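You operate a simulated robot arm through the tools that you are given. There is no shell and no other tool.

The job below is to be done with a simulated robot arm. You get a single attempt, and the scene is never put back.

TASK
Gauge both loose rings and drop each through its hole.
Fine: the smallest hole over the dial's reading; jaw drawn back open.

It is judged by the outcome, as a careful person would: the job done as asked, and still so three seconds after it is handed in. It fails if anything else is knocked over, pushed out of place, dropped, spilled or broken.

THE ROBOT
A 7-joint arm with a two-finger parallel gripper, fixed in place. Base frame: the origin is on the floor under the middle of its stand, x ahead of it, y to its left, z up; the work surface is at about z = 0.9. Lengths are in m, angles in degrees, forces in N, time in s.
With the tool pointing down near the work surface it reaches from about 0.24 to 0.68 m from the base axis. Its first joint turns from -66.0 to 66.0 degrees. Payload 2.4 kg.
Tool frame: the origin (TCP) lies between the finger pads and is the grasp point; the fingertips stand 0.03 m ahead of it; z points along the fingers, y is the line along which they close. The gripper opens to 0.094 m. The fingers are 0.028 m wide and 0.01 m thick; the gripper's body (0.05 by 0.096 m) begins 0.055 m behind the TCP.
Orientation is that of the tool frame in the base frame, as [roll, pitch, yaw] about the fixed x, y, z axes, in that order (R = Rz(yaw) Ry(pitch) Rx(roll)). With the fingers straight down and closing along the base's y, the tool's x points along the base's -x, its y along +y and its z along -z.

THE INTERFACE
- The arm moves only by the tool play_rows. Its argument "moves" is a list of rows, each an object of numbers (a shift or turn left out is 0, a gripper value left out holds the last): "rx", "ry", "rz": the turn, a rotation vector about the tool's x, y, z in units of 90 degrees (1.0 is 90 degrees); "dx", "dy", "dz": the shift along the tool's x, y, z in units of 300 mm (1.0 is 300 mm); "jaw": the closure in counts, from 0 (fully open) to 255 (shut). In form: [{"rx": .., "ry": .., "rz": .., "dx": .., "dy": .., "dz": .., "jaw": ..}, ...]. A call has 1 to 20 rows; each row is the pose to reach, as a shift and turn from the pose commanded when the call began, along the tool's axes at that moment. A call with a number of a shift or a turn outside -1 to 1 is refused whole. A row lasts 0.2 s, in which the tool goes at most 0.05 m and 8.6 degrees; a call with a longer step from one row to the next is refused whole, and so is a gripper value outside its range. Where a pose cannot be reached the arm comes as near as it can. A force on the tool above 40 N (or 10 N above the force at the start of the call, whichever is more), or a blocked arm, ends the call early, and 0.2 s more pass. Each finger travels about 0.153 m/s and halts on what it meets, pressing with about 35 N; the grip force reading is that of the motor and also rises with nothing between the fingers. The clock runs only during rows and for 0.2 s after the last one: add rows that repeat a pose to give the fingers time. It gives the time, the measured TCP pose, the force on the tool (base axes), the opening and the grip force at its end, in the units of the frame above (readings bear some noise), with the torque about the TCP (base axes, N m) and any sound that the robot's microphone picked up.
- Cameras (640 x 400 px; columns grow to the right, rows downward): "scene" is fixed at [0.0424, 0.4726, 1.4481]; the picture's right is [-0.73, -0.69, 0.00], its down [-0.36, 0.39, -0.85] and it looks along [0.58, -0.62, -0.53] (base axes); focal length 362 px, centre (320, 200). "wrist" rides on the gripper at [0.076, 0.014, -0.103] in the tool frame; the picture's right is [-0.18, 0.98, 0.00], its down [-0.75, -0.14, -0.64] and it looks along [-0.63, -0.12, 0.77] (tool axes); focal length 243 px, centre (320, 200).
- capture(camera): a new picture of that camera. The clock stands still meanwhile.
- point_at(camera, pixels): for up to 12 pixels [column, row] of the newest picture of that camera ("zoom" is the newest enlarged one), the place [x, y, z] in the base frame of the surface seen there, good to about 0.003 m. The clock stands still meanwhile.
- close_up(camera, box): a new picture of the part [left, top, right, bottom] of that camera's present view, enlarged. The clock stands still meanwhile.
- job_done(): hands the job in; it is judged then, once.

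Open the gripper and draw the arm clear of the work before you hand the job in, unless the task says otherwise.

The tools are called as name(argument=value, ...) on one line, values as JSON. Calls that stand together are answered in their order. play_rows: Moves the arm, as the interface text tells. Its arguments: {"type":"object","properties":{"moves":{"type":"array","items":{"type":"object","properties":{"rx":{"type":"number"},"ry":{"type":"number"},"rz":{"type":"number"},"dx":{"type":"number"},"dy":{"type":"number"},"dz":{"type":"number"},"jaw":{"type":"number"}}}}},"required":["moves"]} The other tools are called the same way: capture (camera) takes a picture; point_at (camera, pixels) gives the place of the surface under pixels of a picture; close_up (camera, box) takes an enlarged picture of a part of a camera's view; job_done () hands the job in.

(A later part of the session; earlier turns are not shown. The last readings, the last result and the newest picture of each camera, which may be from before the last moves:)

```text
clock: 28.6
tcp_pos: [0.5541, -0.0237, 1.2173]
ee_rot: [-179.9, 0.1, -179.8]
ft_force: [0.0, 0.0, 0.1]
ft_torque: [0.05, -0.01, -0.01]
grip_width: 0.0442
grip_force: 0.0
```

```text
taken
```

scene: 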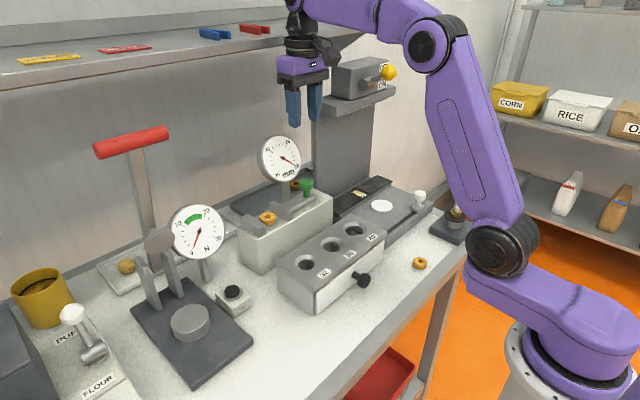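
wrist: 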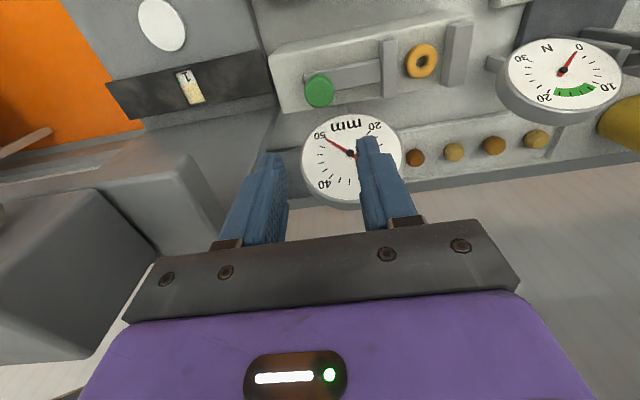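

The ring sits between the jaws (wrist (421,60)), and the knob is at wrist (319,90). I zoom on knob and jaws and also check the grey box on the pedestal near the arm.

point_at(camera="scene", pixels=[[340, 75], [350, 95], [385, 75], [365, 62], [320, 100], [330, 150], [375, 130]])

close_up(camera="wrist", box=[260, 10, 500, 160])

point_at(camera="zoom", pixels=[[157, 212], [130, 212], [184, 212], [157, 190], [157, 230], [330, 120], [345, 120], [360, 130], [490, 100], [505, 100], [432, 135], [230, 175]])

```text
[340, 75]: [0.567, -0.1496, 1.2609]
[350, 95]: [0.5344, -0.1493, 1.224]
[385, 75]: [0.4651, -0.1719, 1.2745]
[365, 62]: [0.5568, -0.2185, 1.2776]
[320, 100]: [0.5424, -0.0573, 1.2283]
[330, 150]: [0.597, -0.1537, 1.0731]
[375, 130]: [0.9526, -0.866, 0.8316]
```

```text
2.67 times, centred on (380, 85) of wrist
```

zoom: 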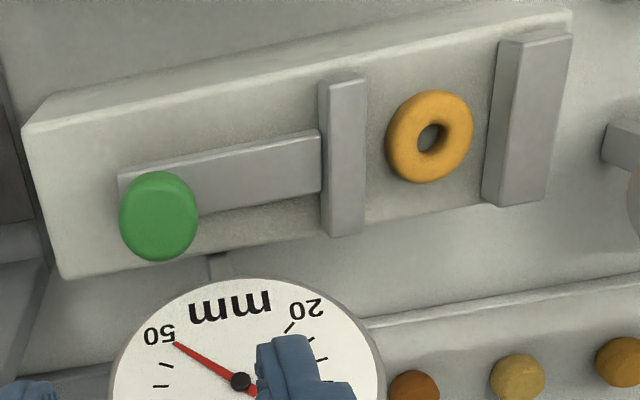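

```text
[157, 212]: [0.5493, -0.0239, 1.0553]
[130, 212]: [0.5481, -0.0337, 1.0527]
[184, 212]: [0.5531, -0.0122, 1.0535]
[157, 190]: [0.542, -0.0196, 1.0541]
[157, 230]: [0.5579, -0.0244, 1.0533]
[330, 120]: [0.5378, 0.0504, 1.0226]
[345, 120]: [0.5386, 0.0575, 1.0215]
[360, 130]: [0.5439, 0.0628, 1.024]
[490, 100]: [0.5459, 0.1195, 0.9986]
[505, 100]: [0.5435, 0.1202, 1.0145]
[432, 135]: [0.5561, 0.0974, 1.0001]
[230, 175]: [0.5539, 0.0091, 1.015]
```

The pedestal box (y ≤ -0.15) is clear of the gripper. I measure the mm dial's rim to be sure the gripper body will not touch it when I go to the knob at (0.550, -0.0225).

point_at(camera="wrist", pixels=[[350, 118], [330, 122], [310, 140], [303, 165], [312, 188], [335, 205], [335, 150], [350, 115], [370, 118], [397, 150], [340, 175]])

close_up(camera="scene", box=[225, 120, 345, 245])

point_at(camera="zoom", pixels=[[360, 60], [250, 60], [230, 130], [270, 190], [320, 210], [420, 120], [320, 130], [290, 55], [440, 220], [440, 250], [400, 215], [480, 215]])

```text
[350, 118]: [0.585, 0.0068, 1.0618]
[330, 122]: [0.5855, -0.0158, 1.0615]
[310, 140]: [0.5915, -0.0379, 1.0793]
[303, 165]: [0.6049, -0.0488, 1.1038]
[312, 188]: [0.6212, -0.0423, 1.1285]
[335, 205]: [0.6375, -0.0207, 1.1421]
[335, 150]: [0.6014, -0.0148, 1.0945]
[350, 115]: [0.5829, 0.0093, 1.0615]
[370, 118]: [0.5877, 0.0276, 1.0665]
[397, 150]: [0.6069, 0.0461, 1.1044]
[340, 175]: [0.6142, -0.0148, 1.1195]
```

```text
3.20 times, centred on (285, 182) of scene
```

zoom: 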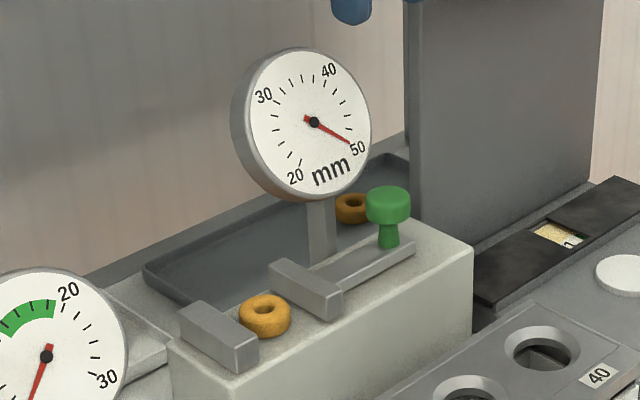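

```text
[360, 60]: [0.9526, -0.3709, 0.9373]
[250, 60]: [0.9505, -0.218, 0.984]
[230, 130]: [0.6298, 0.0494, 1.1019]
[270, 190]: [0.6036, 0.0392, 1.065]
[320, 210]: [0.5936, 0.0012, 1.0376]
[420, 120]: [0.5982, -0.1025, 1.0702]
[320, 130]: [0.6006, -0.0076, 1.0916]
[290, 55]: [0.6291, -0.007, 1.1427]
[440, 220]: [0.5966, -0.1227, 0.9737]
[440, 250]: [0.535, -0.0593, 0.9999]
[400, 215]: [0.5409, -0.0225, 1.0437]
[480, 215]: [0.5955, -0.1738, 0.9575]
```

The dial face leans back from x 0.583 at its bottom, leaving about 2 cm clearance. I descend with the fingers straddling the knob's cap in y (TCP to (0.550, -0.0225, 1.062)).

play_rows(moves=[{"dx": 0.015, "dz": 0.08}, {"dx": 0.015, "dz": 0.2}, {"dx": 0.015, "dz": 0.32}, {"dx": 0.015, "dz": 0.41}, {"dx": 0.015, "dz": 0.47}, {"dx": 0.015, "dz": 0.51}, {"dx": 0.015, "dz": 0.518}, {"dx": 0.015, "dz": 0.518}])

capture(camera="wrist")

close_up(camera="scene", box=[225, 120, 385, 245])

```text
clock: 30.4
tcp_pos: [0.5502, -0.0232, 1.0613]
ee_rot: [180.0, 0.0, -180.0]
ft_force: [-0.5, -0.6, 0.1]
ft_torque: [-0.01, -0.02, 0.02]
grip_width: 0.0445
grip_force: 0.1
```

```text
taken
```

wrist: 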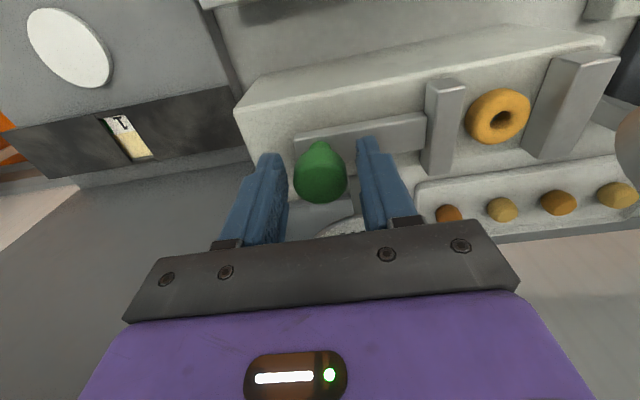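

```text
3.20 times, centred on (305, 182) of scene
```

zoom: 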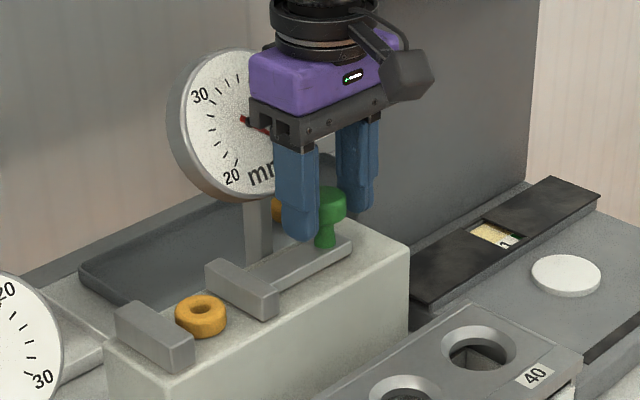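

The knob is centred between the fingers. I close loosely around the cap (about 33 mm) and then start pushing toward +y.

play_rows(moves=[{"jaw": 150}, {"jaw": 160}, {"jaw": 165}, {"jaw": 165}])

play_rows(moves=[{"dy": 0.006}, {"dy": 0.012}, {"dy": 0.018}, {"dy": 0.018}])

close_up(camera="wrist", box=[240, 40, 640, 240])

```text
clock: 31.4
tcp_pos: [0.5497, -0.0234, 1.062]
ee_rot: [179.9, 0.0, 180.0]
ft_force: [0.9, -0.3, 0.2]
ft_torque: [0.0, -0.01, 0.01]
grip_width: 0.0332
grip_force: 0.0
```

```text
clock: 32.4
tcp_pos: [0.5498, -0.0176, 1.061]
ee_rot: [179.9, 0.0, -180.0]
ft_force: [0.6, 0.1, -0.3]
ft_torque: [-0.04, -0.01, 0.02]
grip_width: 0.0337
grip_force: 0.2
```

```text
1.60 times, centred on (440, 140) of wrist
```

zoom: 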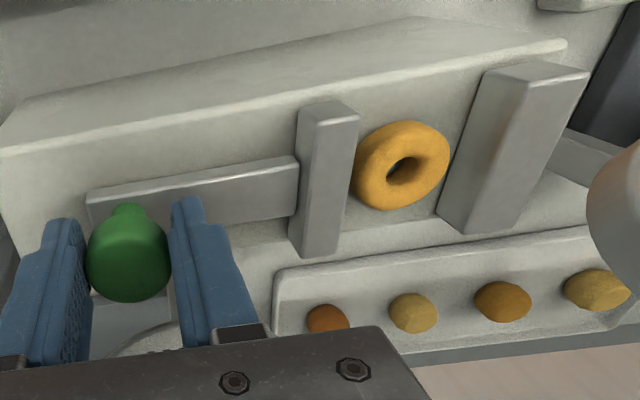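

The fingers have moved 5 mm with hardly any force; I continue in 2–3 mm steps and watch the dial and force.

play_rows(moves=[{"dy": 0.006}, {"dy": 0.012}, {"dy": 0.012}])

close_up(camera="scene", box=[235, 120, 335, 245])

close_up(camera="wrist", box=[240, 40, 640, 240])

```text
clock: 33.2
tcp_pos: [0.5505, -0.0139, 1.0616]
ee_rot: [180.0, 0.0, 179.9]
ft_force: [-0.2, -0.1, -0.2]
ft_torque: [-0.02, 0.03, -0.02]
grip_width: 0.0335
grip_force: 0.4
```

```text
3.20 times, centred on (285, 182) of scene
```

zoom: 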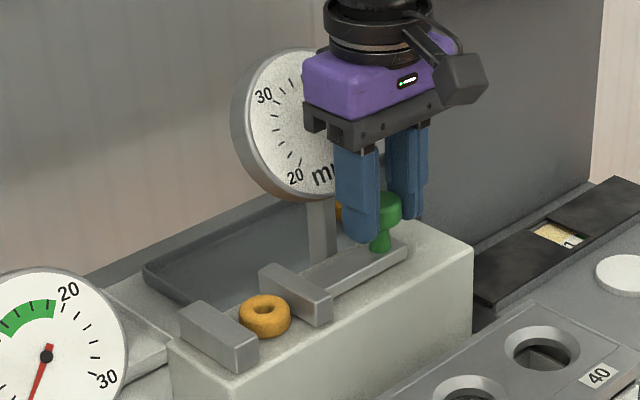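

```text
1.60 times, centred on (440, 140) of wrist
```

zoom: 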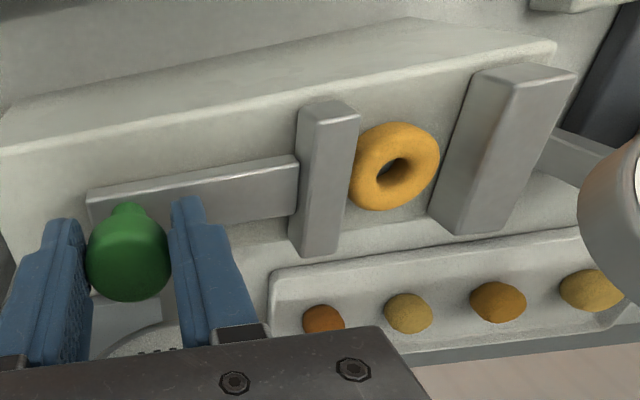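

The jaw follows freely (no measurable friction). I push on in 2–3 mm increments until the force rises.

play_rows(moves=[{"dy": 0.005}, {"dy": 0.01}, {"dy": 0.01}])

play_rows(moves=[{"dy": 0.004}, {"dy": 0.008}, {"dy": 0.008}])

close_up(camera="wrist", box=[240, 40, 640, 240])

close_up(camera="scene", box=[235, 120, 335, 245])

```text
clock: 34.0
tcp_pos: [0.5493, -0.0128, 1.0618]
ee_rot: [-179.9, -0.1, -179.9]
ft_force: [0.1, -1.3, 0.0]
ft_torque: [0.02, 0.02, 0.01]
grip_width: 0.0333
grip_force: 0.1
```

```text
clock: 34.8
tcp_pos: [0.5491, -0.0087, 1.0622]
ee_rot: [-179.9, 0.0, -179.9]
ft_force: [0.0, -0.8, 0.5]
ft_torque: [0.0, 0.01, 0.01]
grip_width: 0.0333
grip_force: 0.4
```

```text
1.60 times, centred on (440, 140) of wrist
```

zoom: 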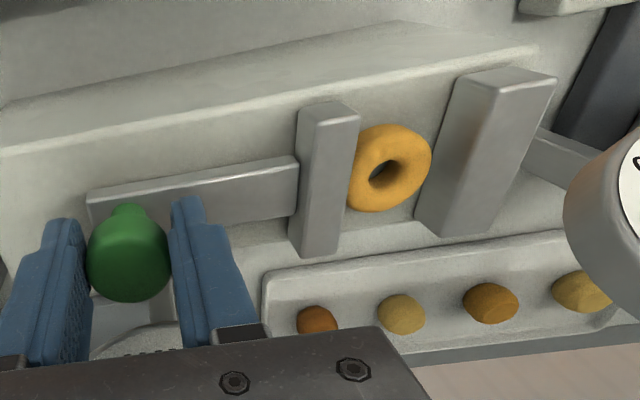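

```text
3.20 times, centred on (285, 182) of scene
```

zoom: 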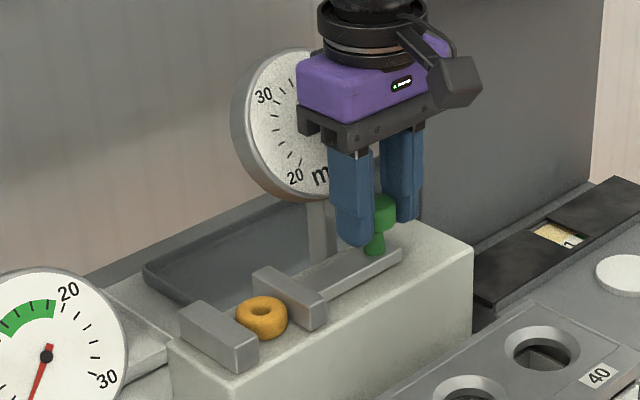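

The ring is now being slid toward the fixed jaw. I continue with smaller steps.

play_rows(moves=[{"dy": 0.004}, {"dy": 0.008}, {"dy": 0.008}])

play_rows(moves=[{"dy": 0.003}, {"dy": 0.006}, {"dy": 0.006}])

close_up(camera="wrist", box=[440, 60, 600, 180])

```text
clock: 35.6
tcp_pos: [0.5491, -0.0052, 1.0621]
ee_rot: [179.9, 0.0, 180.0]
ft_force: [0.0, -0.2, -0.1]
ft_torque: [0.01, 0.04, -0.04]
grip_width: 0.0335
grip_force: 0.7
```

```text
clock: 36.4
tcp_pos: [0.5504, -0.0049, 1.0619]
ee_rot: [-180.0, 0.0, 180.0]
ft_force: [-0.3, 0.1, 0.9]
ft_torque: [-0.03, -0.01, -0.01]
grip_width: 0.0334
grip_force: 0.4
```

```text
3.33 times, centred on (520, 120) of wrist
```

zoom: 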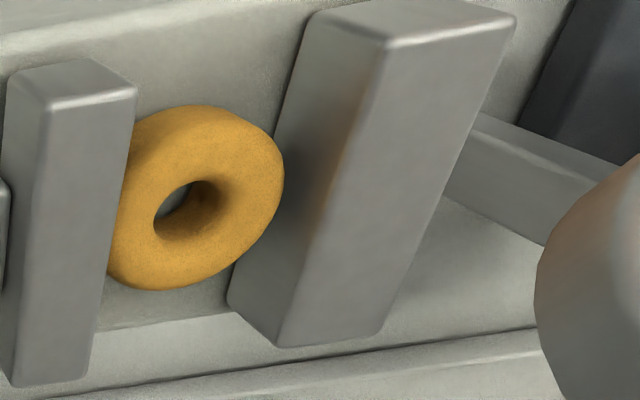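

The ring nearly touches the fixed jaw. I advance in 1 mm steps, reading the y-force.

play_rows(moves=[{"dy": 0.003}, {"dy": 0.003}])

play_rows(moves=[{"dy": 0.003}, {"dy": 0.003}])

play_rows(moves=[{"dy": 0.003}, {"dy": 0.003}])

close_up(camera="wrist", box=[440, 60, 600, 180])

```text
clock: 37.0
tcp_pos: [0.5509, -0.0034, 1.0623]
ee_rot: [-180.0, -0.1, -180.0]
ft_force: [-0.2, 0.2, 0.4]
ft_torque: [-0.01, 0.03, 0.02]
grip_width: 0.0338
grip_force: 0.1
```

```text
clock: 37.6
tcp_pos: [0.5509, -0.002, 1.0619]
ee_rot: [180.0, 0.0, -180.0]
ft_force: [-1.0, -0.1, -0.2]
ft_torque: [-0.02, 0.03, -0.01]
grip_width: 0.0337
grip_force: 0.0
```

```text
clock: 38.2
tcp_pos: [0.5504, -0.0021, 1.0618]
ee_rot: [-180.0, 0.0, -180.0]
ft_force: [-0.2, -1.6, 0.2]
ft_torque: [-0.06, -0.03, 0.0]
grip_width: 0.0335
grip_force: 0.3
```

```text
3.33 times, centred on (520, 120) of wrist
```

zoom: 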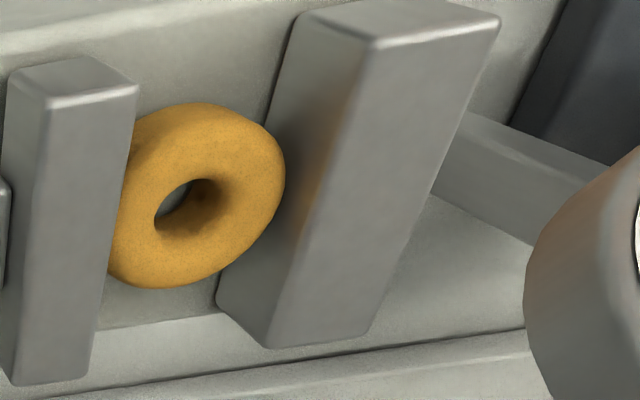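

Still a small gap at the fixed jaw. I keep advancing by about 1 mm per call.

play_rows(moves=[{"dy": 0.003}, {"dy": 0.003}])

play_rows(moves=[{"dy": 0.003}, {"dy": 0.003}])

close_up(camera="wrist", box=[440, 60, 600, 180])

close_up(camera="scene", box=[235, 120, 335, 245])

```text
clock: 38.8
tcp_pos: [0.5504, -0.0008, 1.0613]
ee_rot: [180.0, 0.0, -179.9]
ft_force: [0.7, 0.1, 0.6]
ft_torque: [0.0, -0.02, 0.0]
grip_width: 0.0334
grip_force: 0.3
```

```text
clock: 39.4
tcp_pos: [0.5504, -0.0005, 1.0611]
ee_rot: [-180.0, 0.1, 180.0]
ft_force: [0.4, -1.9, 0.8]
ft_torque: [-0.02, 0.01, 0.01]
grip_width: 0.0342
grip_force: 1.1
```

```text
3.33 times, centred on (520, 120) of wrist
```

zoom: 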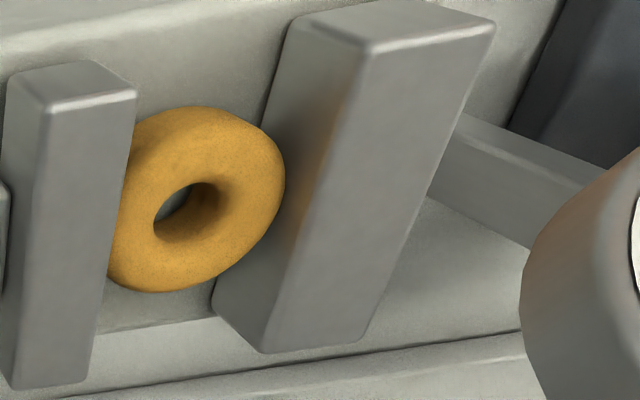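

```text
3.20 times, centred on (285, 182) of scene
```

zoom: 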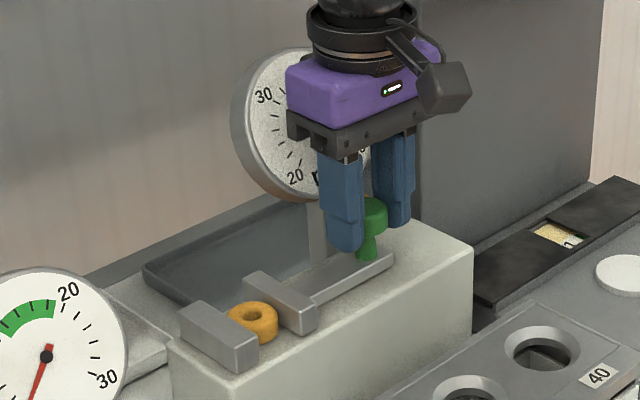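

First signs of contact (Fy -1.9 N, grip 1.1 N). I push on by 0.6 mm steps to seat the ring firmly.

play_rows(moves=[{"dy": 0.002}, {"dy": 0.002}])

play_rows(moves=[{"dy": 0.002}, {"dy": 0.002}])

play_rows(moves=[{"dy": 0.002}, {"dy": 0.002}])

```text
clock: 40.0
tcp_pos: [0.55, 0.0005, 1.0606]
ee_rot: [180.0, 0.0, 180.0]
ft_force: [0.8, -2.5, 1.3]
ft_torque: [-0.09, 0.02, 0.01]
grip_width: 0.0353
grip_force: 1.7
```

```text
clock: 40.6
tcp_pos: [0.5486, 0.0022, 1.0601]
ee_rot: [-179.9, 0.0, 180.0]
ft_force: [1.1, -5.3, -0.7]
ft_torque: [-0.09, -0.02, 0.02]
grip_width: 0.0361
grip_force: 2.5
```

```text
clock: 41.2
tcp_pos: [0.5494, 0.0031, 1.0614]
ee_rot: [179.9, -0.1, -180.0]
ft_force: [-1.5, -6.8, -2.0]
ft_torque: [-0.12, 0.06, -0.09]
grip_width: 0.0372
grip_force: 3.9
```

The force rises steadily (-6.8 N): the ring is clamped between both jaws. I back the tool off so neither finger presses on the knob, then open and rise to read the dial.

play_rows(moves=[{"dy": -0.006}, {"dy": -0.012}, {"dy": -0.012}, {"dy": -0.012, "jaw": 150}, {"dy": -0.012, "jaw": 135}, {"dy": -0.012, "jaw": 135}])

close_up(camera="wrist", box=[240, 40, 640, 240])

```text
clock: 42.6
tcp_pos: [0.5489, -0.0019, 1.0618]
ee_rot: [-179.9, 0.0, 179.9]
ft_force: [0.2, 0.1, -0.5]
ft_torque: [-0.04, 0.01, 0.03]
grip_width: 0.044
grip_force: 0.0
```

```text
1.60 times, centred on (440, 140) of wrist
```

zoom: 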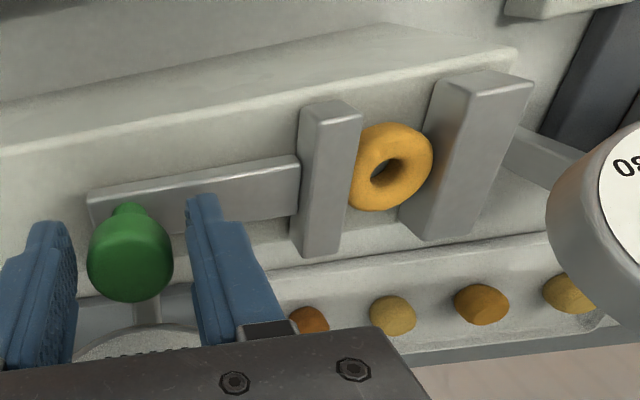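

Fingers are free of the knob, and the ring is still nipped between the jaws. I rise straight up and read the dial from both cameras.

play_rows(moves=[{"dz": -0.04}, {"dz": -0.14}, {"dz": -0.28}, {"dz": -0.42}, {"dz": -0.54}, {"dz": -0.6}, {"dz": -0.6}])

close_up(camera="scene", box=[250, 130, 310, 185])

close_up(camera="scene", box=[215, 120, 345, 245])

capture(camera="wrist")

```text
clock: 44.2
tcp_pos: [0.5488, -0.0016, 1.2419]
ee_rot: [180.0, -0.1, -180.0]
ft_force: [0.2, 0.3, -0.5]
ft_torque: [-0.03, -0.01, 0.01]
grip_width: 0.0442
grip_force: 0.0
```

```text
7.27 times, centred on (280, 158) of scene
```

zoom: 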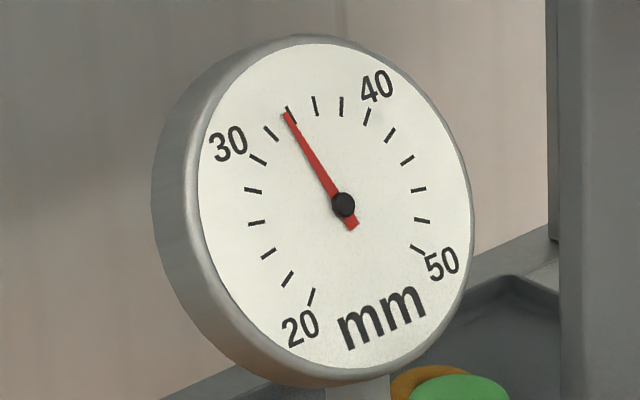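

```text
3.20 times, centred on (280, 182) of scene
```

zoom: 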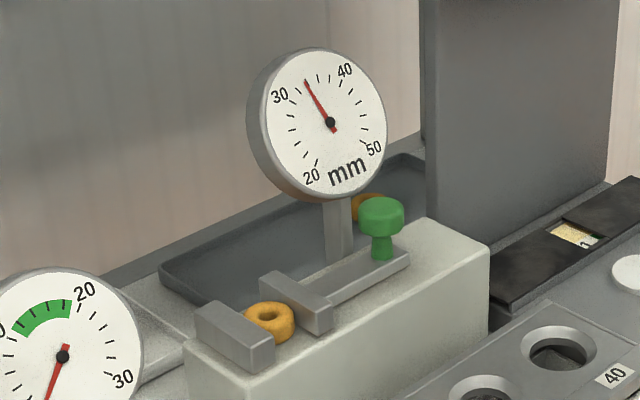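

```text
taken
```

wrist: 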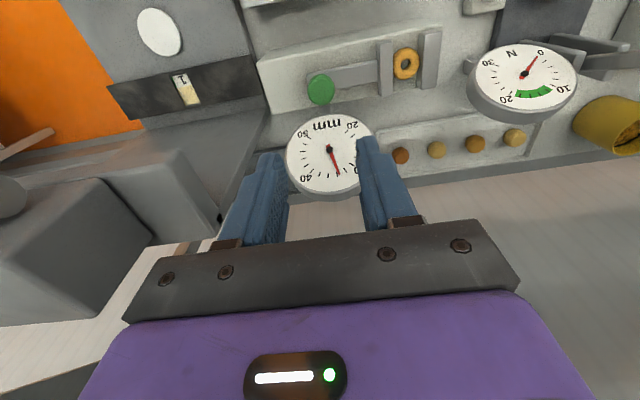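

The needle sits just below the 34 tick (ticks: 30 at zoom (258,159), 32 at (271,133), 34 at (291,115)). I double-check with the wrist view of the dial and the contact on both jaws.

close_up(camera="wrist", box=[280, 105, 376, 205])

close_up(camera="wrist", box=[300, 20, 460, 120])

```text
4.00 times, centred on (328, 155) of wrist
```

zoom: 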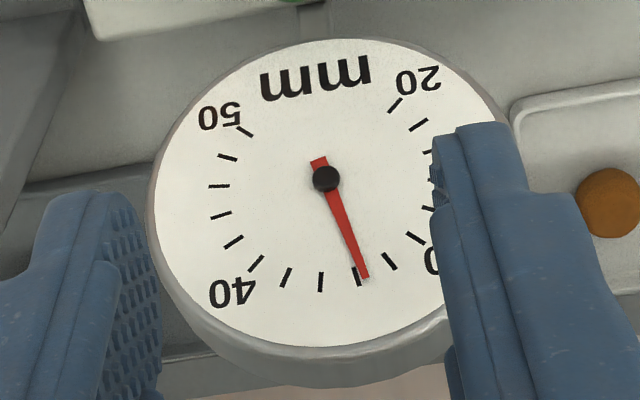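

```text
4.00 times, centred on (380, 70) of wrist
```

zoom: 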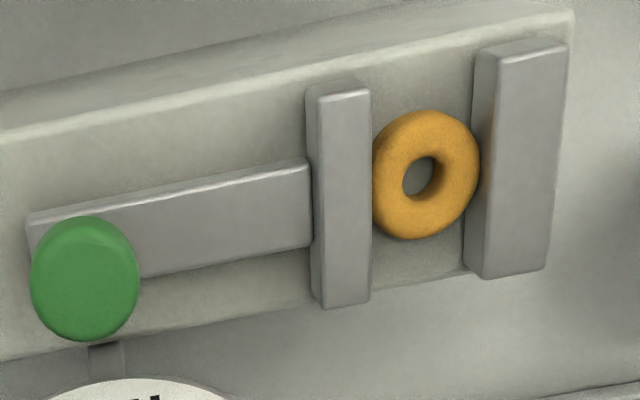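

Both views agree: about 33.6 mm, so ring 1 goes to hole 36. I return down to the knob, straddle it loosely, and draw the jaw back in -y.

play_rows(moves=[{"dz": 0.08}, {"dz": 0.2}, {"dz": 0.34}, {"dz": 0.46}, {"dz": 0.55}, {"dz": 0.6}, {"dz": 0.6}, {"dz": 0.6, "jaw": 155}, {"dz": 0.6, "jaw": 165}, {"dz": 0.6, "jaw": 165}])

close_up(camera="wrist", box=[240, 40, 640, 240])

```text
clock: 46.4
tcp_pos: [0.5496, -0.001, 1.0621]
ee_rot: [180.0, 0.0, -180.0]
ft_force: [-0.4, -0.6, -0.3]
ft_torque: [0.01, 0.03, -0.03]
grip_width: 0.0334
grip_force: 0.3
```

```text
1.60 times, centred on (440, 140) of wrist
```

zoom: 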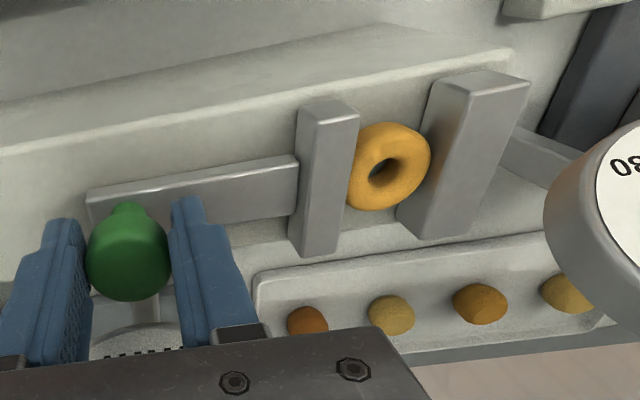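

The knob is between the fingers. I draw it back by about 21 mm in small rows and check force and dial.

play_rows(moves=[{"dy": -0.008}, {"dy": -0.018}, {"dy": -0.028}, {"dy": -0.038}, {"dy": -0.048}, {"dy": -0.056}, {"dy": -0.064}, {"dy": -0.068}, {"dy": -0.068}])

play_rows(moves=[{"dy": -0.003}, {"dy": -0.005}, {"dy": -0.005}])

close_up(camera="wrist", box=[240, 40, 640, 240])

```text
clock: 48.4
tcp_pos: [0.5496, -0.0213, 1.061]
ee_rot: [180.0, 0.0, -180.0]
ft_force: [0.2, 0.3, -1.0]
ft_torque: [0.02, 0.02, -0.01]
grip_width: 0.0334
grip_force: 0.0
```

```text
clock: 49.2
tcp_pos: [0.5502, -0.0233, 1.062]
ee_rot: [179.9, 0.0, -180.0]
ft_force: [0.7, 1.4, 0.4]
ft_torque: [0.01, -0.02, -0.02]
grip_width: 0.0332
grip_force: 0.4
```

```text
1.60 times, centred on (440, 140) of wrist
```

zoom: 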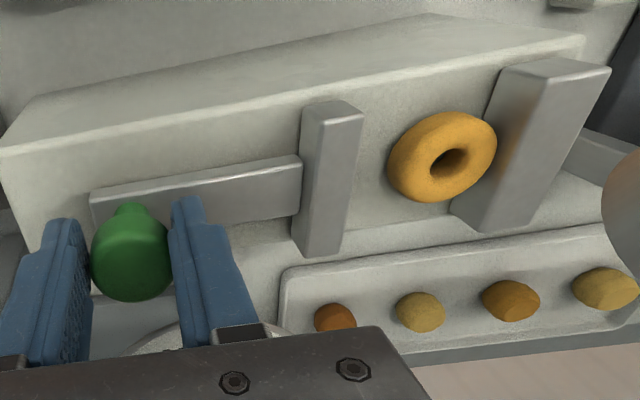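

The jaw is drawn back; I pull another ~1 mm to check whether it's at its stop.

play_rows(moves=[{"dy": -0.003}, {"dy": -0.003}, {"dy": -0.003}])

play_rows(moves=[{"dy": -0.003}, {"dy": -0.003}, {"dy": -0.003}])

```text
clock: 50.0
tcp_pos: [0.5504, -0.0249, 1.0621]
ee_rot: [-179.9, 0.0, 179.9]
ft_force: [0.4, 0.7, -0.1]
ft_torque: [0.03, 0.02, 0.03]
grip_width: 0.0337
grip_force: 0.1
```

```text
clock: 50.8
tcp_pos: [0.5504, -0.0258, 1.0614]
ee_rot: [179.9, 0.0, -179.9]
ft_force: [0.0, 2.9, 0.1]
ft_torque: [0.05, 0.05, 0.03]
grip_width: 0.0344
grip_force: 0.9
```

It is at its stop (2.9 N). I centre the fingers around the knob, open and rise, then read the dial.

play_rows(moves=[{"dy": 0.007}, {"dy": 0.007}, {"dy": 0.007, "jaw": 150}, {"dy": 0.007, "jaw": 135}, {"dy": 0.007, "jaw": 135}, {"dy": 0.007, "dz": -0.05}, {"dy": 0.007, "dz": -0.17}, {"dy": 0.007, "dz": -0.31}, {"dy": 0.007, "dz": -0.45}, {"dy": 0.007, "dz": -0.52}, {"dy": 0.007, "dz": -0.52}])

close_up(camera="scene", box=[215, 120, 345, 245])

capture(camera="wrist")

```text
clock: 53.2
tcp_pos: [0.5493, -0.0224, 1.2191]
ee_rot: [180.0, 0.0, -180.0]
ft_force: [-0.1, -0.7, -0.4]
ft_torque: [0.0, -0.01, 0.0]
grip_width: 0.0441
grip_force: 0.0
```

```text
3.20 times, centred on (280, 182) of scene
```

zoom: 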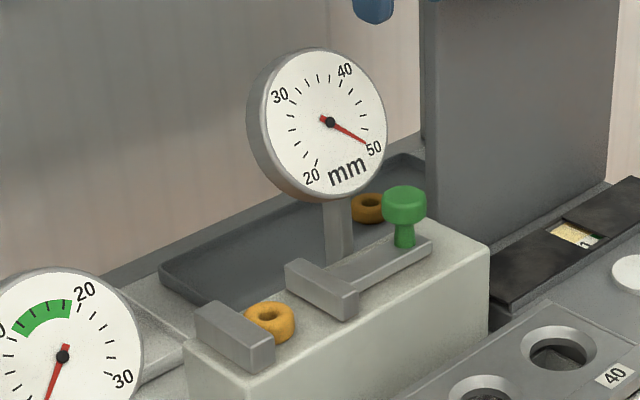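

```text
taken
```

wrist: 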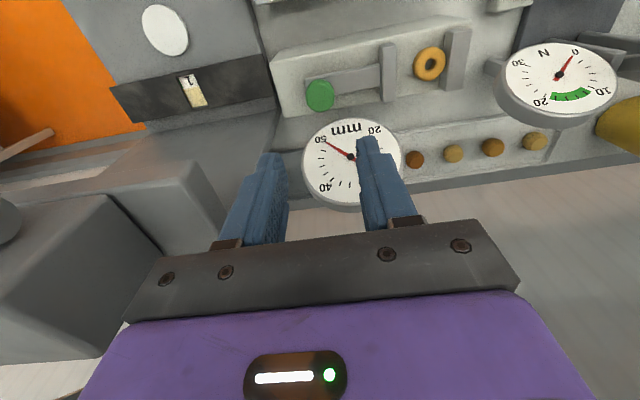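

The jaw is open again (needle at 50). Now I measure ring 1's present position on the bed with the wrist camera at (429,64).

close_up(camera="wrist", box=[385, 30, 481, 100])

point_at(camera="zoom", pixels=[[300, 215], [300, 140], [300, 290], [235, 215], [370, 215], [300, 185], [300, 250], [440, 200], [420, 200]])

```text
5.71 times, centred on (433, 65) of wrist
```

zoom: 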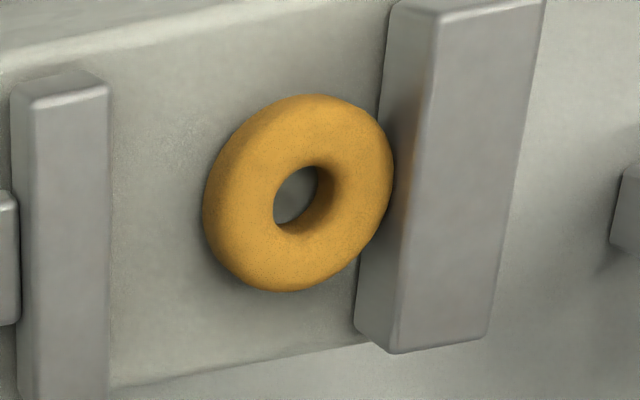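

```text
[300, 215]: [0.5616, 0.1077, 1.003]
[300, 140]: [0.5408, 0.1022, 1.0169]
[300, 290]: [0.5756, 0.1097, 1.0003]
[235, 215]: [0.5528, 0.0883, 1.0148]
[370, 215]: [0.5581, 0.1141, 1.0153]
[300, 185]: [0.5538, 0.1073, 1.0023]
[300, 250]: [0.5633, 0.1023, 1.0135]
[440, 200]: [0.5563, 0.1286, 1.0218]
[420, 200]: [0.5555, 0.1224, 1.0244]
```

Ring 1's centre is about (0.554, 0.1025) beside the fixed jaw. I rotate back to closing along x and go above (0.554, 0.101) with a 60 mm opening.

play_rows(moves=[{"rz": 0.0833, "dy": 0.0345, "dx": -0.001, "jaw": 92}, {"rz": 0.1667, "dy": 0.069, "dx": -0.002}, {"rz": 0.25, "dy": 0.1035, "dx": -0.003}, {"rz": 0.3333, "dy": 0.138, "dx": -0.004}, {"rz": 0.4167, "dy": 0.1725, "dx": -0.005}, {"rz": 0.5, "dy": 0.207, "dx": -0.007}, {"rz": 0.5833, "dy": 0.2415, "dx": -0.008}, {"rz": 0.6667, "dy": 0.276, "dx": -0.009}, {"rz": 0.75, "dy": 0.3105, "dx": -0.01}, {"rz": 0.8333, "dy": 0.345, "dx": -0.011}, {"rz": 0.9167, "dy": 0.3795, "dx": -0.012}, {"rz": 1.0, "dy": 0.414, "dx": -0.0133}, {"rz": 1.0, "dy": 0.414, "dx": -0.0133}])

play_rows(moves=[{"dz": 0.08}, {"dz": 0.2}, {"dz": 0.32}, {"dz": 0.42}, {"dz": 0.5}, {"dz": 0.54}, {"dz": 0.54}])

close_up(camera="wrist", box=[210, 40, 420, 220])

```text
clock: 56.0
tcp_pos: [0.5539, 0.1021, 1.2177]
ee_rot: [-180.0, 0.0, 89.9]
ft_force: [-0.4, 0.8, -0.4]
ft_torque: [-0.02, 0.0, 0.0]
grip_width: 0.0603
grip_force: 0.0
```

```text
clock: 57.6
tcp_pos: [0.554, 0.1014, 1.0531]
ee_rot: [180.0, 0.0, 90.0]
ft_force: [1.6, 0.4, 0.3]
ft_torque: [0.0, 0.0, -0.02]
grip_width: 0.0601
grip_force: 0.0
```

```text
2.22 times, centred on (315, 130) of wrist
```

zoom: 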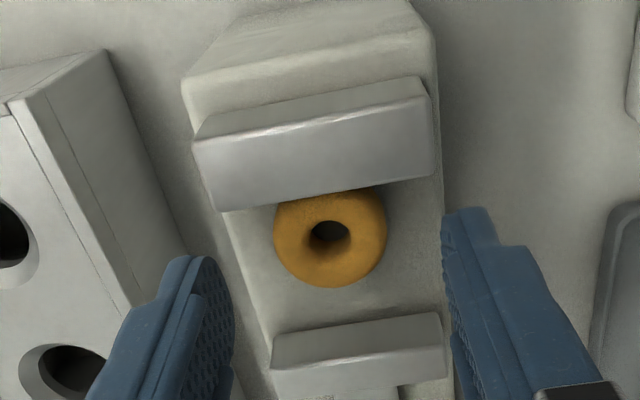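

The fingers straddle the ring with clearance to the fixed jaw. I go down the last 18 mm.

play_rows(moves=[{"dz": 0.03}, {"dz": 0.055}, {"dz": 0.062}, {"dz": 0.062}])

close_up(camera="wrist", box=[210, 40, 420, 220])

close_up(camera="scene", box=[205, 160, 325, 250])

```text
clock: 58.6
tcp_pos: [0.5548, 0.0999, 1.0368]
ee_rot: [179.9, -0.1, 89.9]
ft_force: [0.2, -0.9, 0.6]
ft_torque: [0.02, -0.04, 0.01]
grip_width: 0.06
grip_force: 0.0
```

```text
2.22 times, centred on (315, 130) of wrist
```

zoom: 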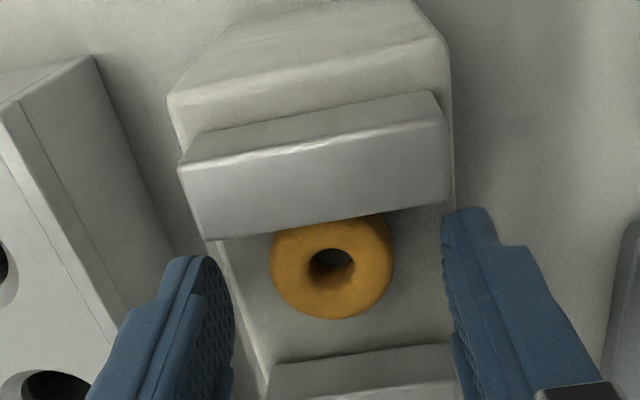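

```text
4.44 times, centred on (265, 205) of scene
```

zoom: 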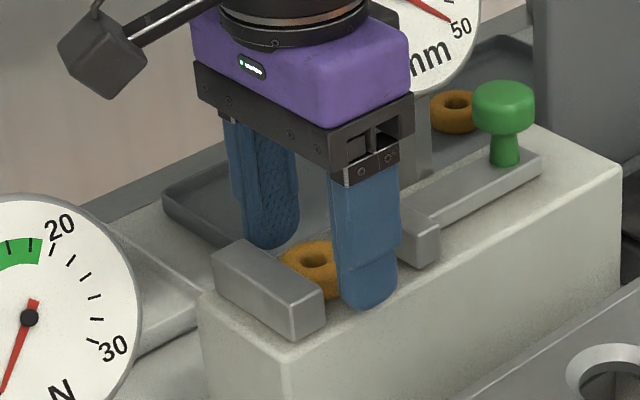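

The fingers are positioned; I close to the same grip as before (175 counts, ~11 N) and lift gently.

play_rows(moves=[{"jaw": 130}, {"jaw": 150}, {"jaw": 163}, {"jaw": 170}, {"jaw": 175}, {"jaw": 175}, {"jaw": 175}])

play_rows(moves=[{"dz": -0.03}, {"dz": -0.1}, {"dz": -0.2}, {"dz": -0.3}, {"dz": -0.4}, {"dz": -0.44}, {"dz": -0.44}])

close_up(camera="wrist", box=[224, 105, 416, 225])

```text
clock: 60.2
tcp_pos: [0.5531, 0.1009, 1.0363]
ee_rot: [180.0, 0.0, 90.0]
ft_force: [-0.4, -0.7, -0.1]
ft_torque: [0.03, 0.0, -0.03]
grip_width: 0.032
grip_force: 11.5
```

```text
clock: 61.8
tcp_pos: [0.553, 0.1008, 1.169]
ee_rot: [-179.9, 0.0, 90.0]
ft_force: [0.2, 0.0, 0.6]
ft_torque: [0.03, -0.04, -0.01]
grip_width: 0.0321
grip_force: 12.0
```

```text
3.33 times, centred on (320, 165) of wrist
```

zoom: 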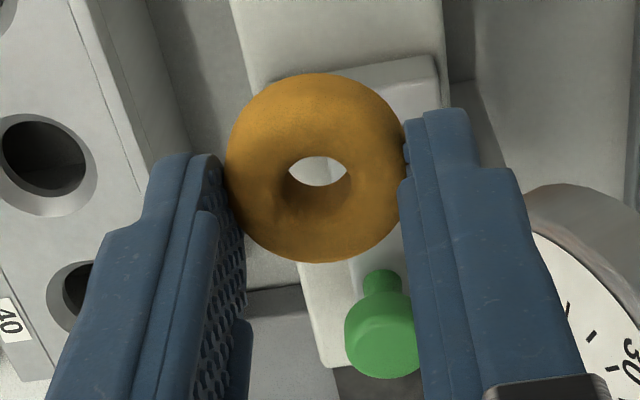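

Ring 1 is held again (centre about 1.7 mm toward +y of the finger mid-line). I carry it to above hole 36 at about (0.425, 0.034), z 1.10.

play_rows(moves=[{"dy": -0.05, "dx": -0.026}, {"dy": -0.15, "dx": -0.078}, {"dy": -0.26, "dx": -0.135}, {"dy": -0.36, "dx": -0.186, "dz": 0.05}, {"dy": -0.431, "dx": -0.223, "dz": 0.14}, {"dy": -0.431, "dx": -0.223, "dz": 0.231}, {"dy": -0.431, "dx": -0.223, "dz": 0.231}])

capture(camera="wrist")

close_up(camera="wrist", box=[224, 40, 416, 200])

```text
clock: 63.4
tcp_pos: [0.4261, 0.0351, 1.0988]
ee_rot: [-180.0, 0.0, 90.1]
ft_force: [-0.8, 0.1, -0.5]
ft_torque: [0.0, -0.03, 0.0]
grip_width: 0.032
grip_force: 12.1
```

```text
taken
```

wrist: 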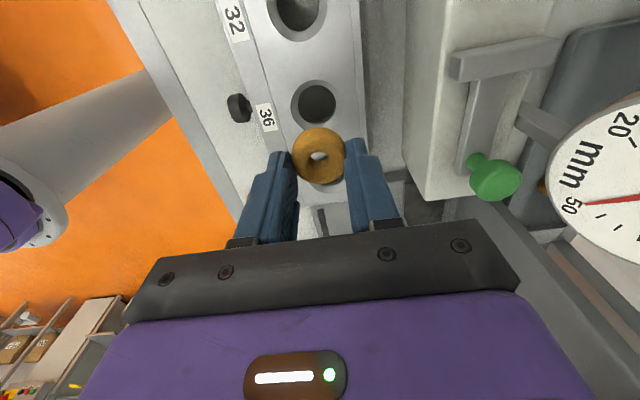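

```text
2.50 times, centred on (320, 120) of wrist
```

zoom: 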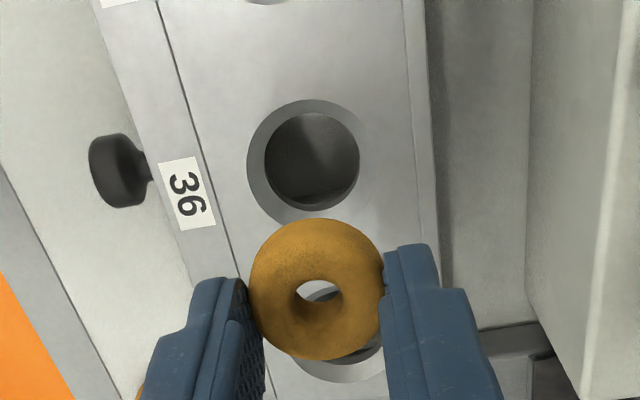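

The ring hangs just beyond the hole in this slanted view. I measure the hole's rim with point_at from here to compare with the tool position.

point_at(camera="zoom", pixels=[[242, 162], [378, 160], [309, 95], [255, 205], [360, 108], [265, 110], [316, 240], [316, 340], [265, 290], [370, 285], [280, 350], [350, 230]])

close_up(camera="wrist", box=[280, 75, 360, 135])

```text
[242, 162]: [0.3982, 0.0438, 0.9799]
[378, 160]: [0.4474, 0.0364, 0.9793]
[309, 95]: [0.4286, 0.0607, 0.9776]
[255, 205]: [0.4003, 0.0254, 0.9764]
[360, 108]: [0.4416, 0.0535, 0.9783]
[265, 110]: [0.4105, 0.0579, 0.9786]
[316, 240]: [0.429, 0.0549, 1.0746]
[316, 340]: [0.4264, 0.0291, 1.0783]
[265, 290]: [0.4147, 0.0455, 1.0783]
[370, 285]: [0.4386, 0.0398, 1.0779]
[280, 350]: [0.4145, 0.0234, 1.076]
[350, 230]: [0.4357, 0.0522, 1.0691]
```

```text
6.67 times, centred on (320, 105) of wrist
```

zoom: 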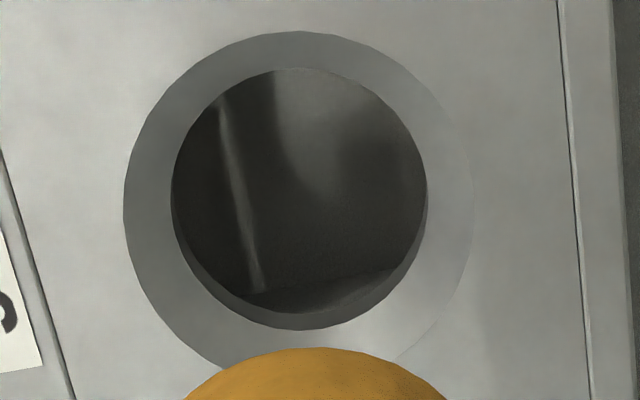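

The hole centre comes out about 3 mm toward -x of the tool, and about level in y with the ring. I shift -2.7 mm in x and lower until the ring's bottom is just above the surface, then check.

play_rows(moves=[{"dy": -0.009, "dz": 0.05}, {"dy": -0.009, "dz": 0.13}, {"dy": -0.009, "dz": 0.21}, {"dy": -0.009, "dz": 0.25}, {"dy": -0.009, "dz": 0.257}, {"dy": -0.009, "dz": 0.257}])

close_up(camera="wrist", box=[240, 90, 400, 200])

close_up(camera="scene", box=[270, 180, 400, 300])

```text
clock: 64.8
tcp_pos: [0.4204, 0.0322, 1.0228]
ee_rot: [-180.0, 0.0, 90.0]
ft_force: [-1.1, 0.7, 0.3]
ft_torque: [0.03, 0.0, -0.01]
grip_width: 0.032
grip_force: 12.7
```

```text
3.64 times, centred on (320, 145) of wrist
```

zoom: 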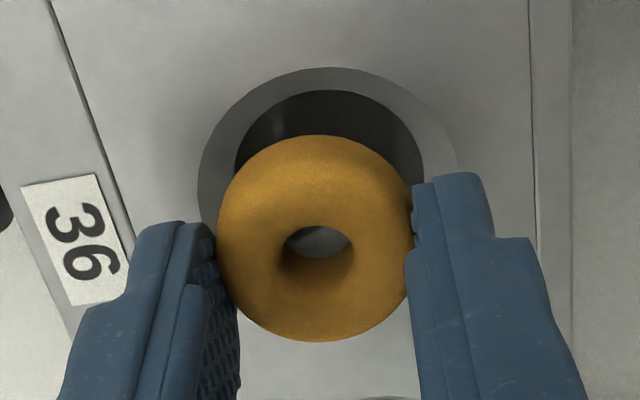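

```text
3.33 times, centred on (335, 240) of scene
```

zoom: 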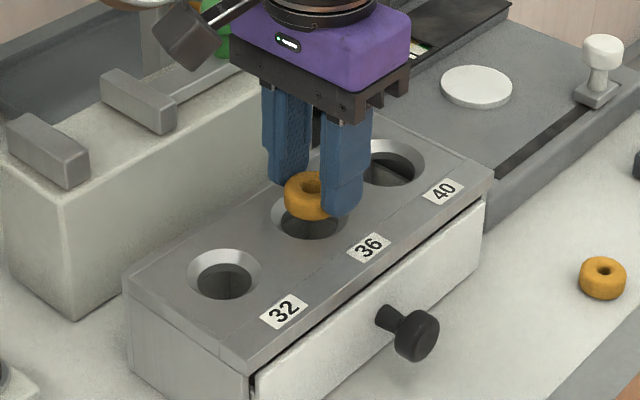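

From the rim geometry the hole centre is about (0.4225, 0.0345) and the ring sits about 2–2.5 mm +y of the tool centre. The measured pose deviates a bit from command, so I hold still to see where it settles.

play_rows(moves=[{"dz": 0.0}, {"dz": 0.0}])

play_rows(moves=[{"dz": 0.0}, {"dz": 0.0}])

play_rows(moves=[{"dz": 0.0}, {"dz": 0.0}])

close_up(camera="wrist", box=[240, 90, 400, 200])

```text
clock: 65.4
tcp_pos: [0.4216, 0.0338, 1.0233]
ee_rot: [-180.0, 0.0, 90.0]
ft_force: [-0.5, 0.5, 0.4]
ft_torque: [0.02, -0.03, -0.01]
grip_width: 0.0319
grip_force: 12.2
```

```text
clock: 66.0
tcp_pos: [0.4204, 0.0329, 1.0228]
ee_rot: [179.9, 0.0, 90.0]
ft_force: [0.3, 0.7, -0.5]
ft_torque: [-0.01, -0.02, -0.01]
grip_width: 0.0318
grip_force: 12.1
```

```text
clock: 66.6
tcp_pos: [0.4208, 0.033, 1.0227]
ee_rot: [179.9, 0.0, 90.1]
ft_force: [0.7, -0.2, 0.2]
ft_torque: [0.0, -0.01, 0.01]
grip_width: 0.0318
grip_force: 11.4
```

```text
3.64 times, centred on (320, 145) of wrist
```

zoom: 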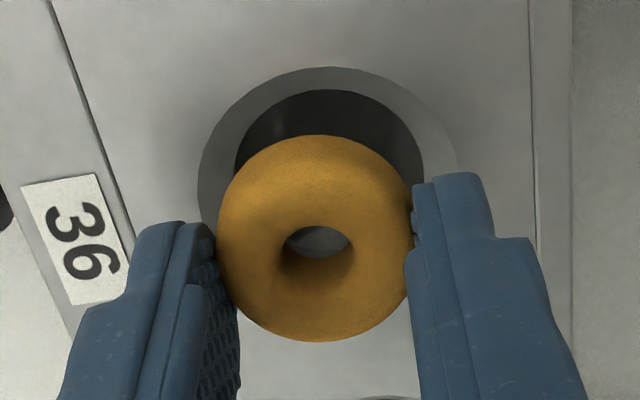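

The pose settled around (0.421, 0.033). Comparing ring and rim in the same picture, I shift +2.2 mm in x and lower about 11 mm so the ring's underside enters the chamfer.

play_rows(moves=[{"dy": 0.0073, "dx": -0.002}, {"dy": 0.0073, "dx": -0.002, "dz": 0.01}, {"dy": 0.0073, "dx": -0.002, "dz": 0.02}, {"dy": 0.0073, "dx": -0.002, "dz": 0.02}])

close_up(camera="wrist", box=[240, 90, 400, 200])

close_up(camera="scene", box=[290, 195, 380, 275])

```text
clock: 67.6
tcp_pos: [0.4232, 0.0326, 1.0165]
ee_rot: [-180.0, -0.1, 90.1]
ft_force: [0.1, -0.3, 0.4]
ft_torque: [-0.05, -0.02, -0.01]
grip_width: 0.0317
grip_force: 12.0
```

```text
3.64 times, centred on (320, 145) of wrist
```

zoom: 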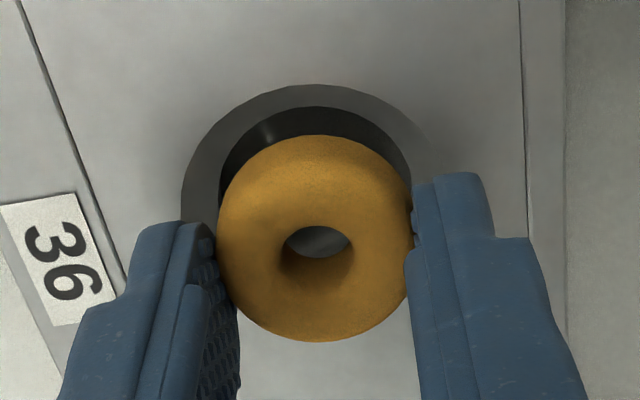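

```text
5.00 times, centred on (335, 235) of scene
```

zoom: 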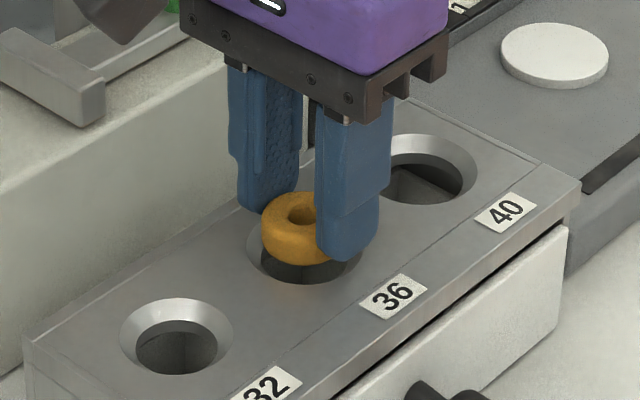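

Ring and hole centres now agree within about 0.5 mm. I lower 5 mm more, leaving the fingertips about 2 mm above the block.

play_rows(moves=[{"dz": 0.007}, {"dz": 0.013}, {"dz": 0.016}, {"dz": 0.016}])

close_up(camera="wrist", box=[240, 90, 400, 200])

close_up(camera="scene", box=[290, 195, 380, 275])

```text
clock: 68.6
tcp_pos: [0.4245, 0.0331, 1.0121]
ee_rot: [180.0, 0.0, 90.1]
ft_force: [0.4, 0.5, 0.2]
ft_torque: [0.0, 0.01, 0.0]
grip_width: 0.0318
grip_force: 12.5
```

```text
3.64 times, centred on (320, 145) of wrist
```

zoom: 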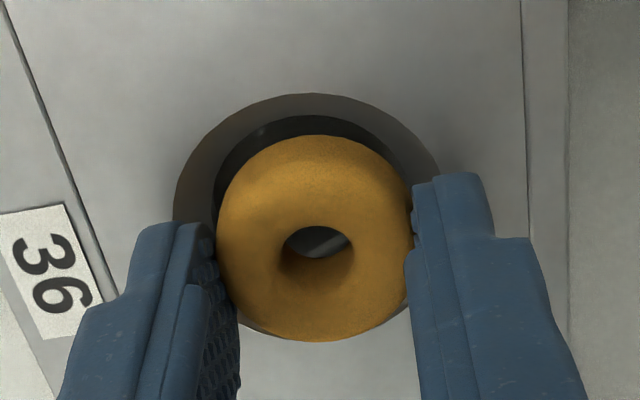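

```text
5.00 times, centred on (335, 235) of scene
```

zoom: 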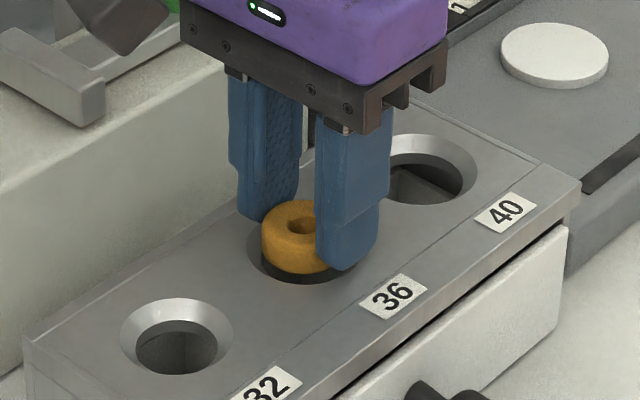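

The ring is concentric with the hole and force-free. I open the fingers to let it drop.

play_rows(moves=[{"jaw": 165}, {"jaw": 150}, {"jaw": 130}, {"jaw": 110}, {"jaw": 110}])

close_up(camera="wrist", box=[240, 90, 400, 200])

close_up(camera="scene", box=[290, 195, 380, 275])

```text
clock: 69.8
tcp_pos: [0.4243, 0.0326, 1.011]
ee_rot: [180.0, 0.0, 90.0]
ft_force: [-1.0, 0.9, 0.8]
ft_torque: [-0.01, -0.02, 0.01]
grip_width: 0.0534
grip_force: 0.1
```

```text
3.64 times, centred on (320, 145) of wrist
```

zoom: 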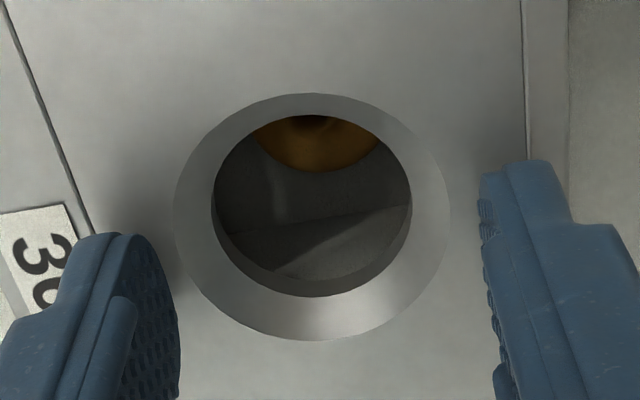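

```text
5.00 times, centred on (335, 235) of scene
```

zoom: 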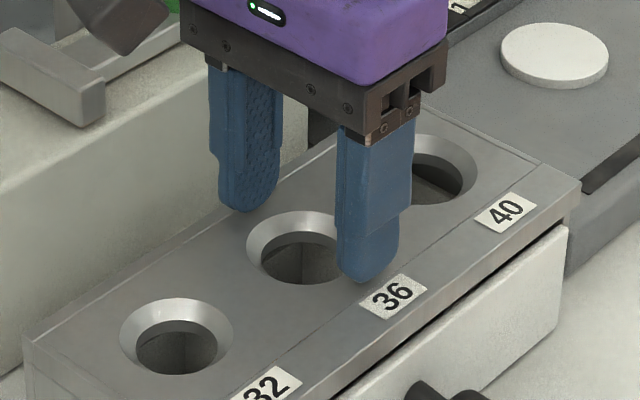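

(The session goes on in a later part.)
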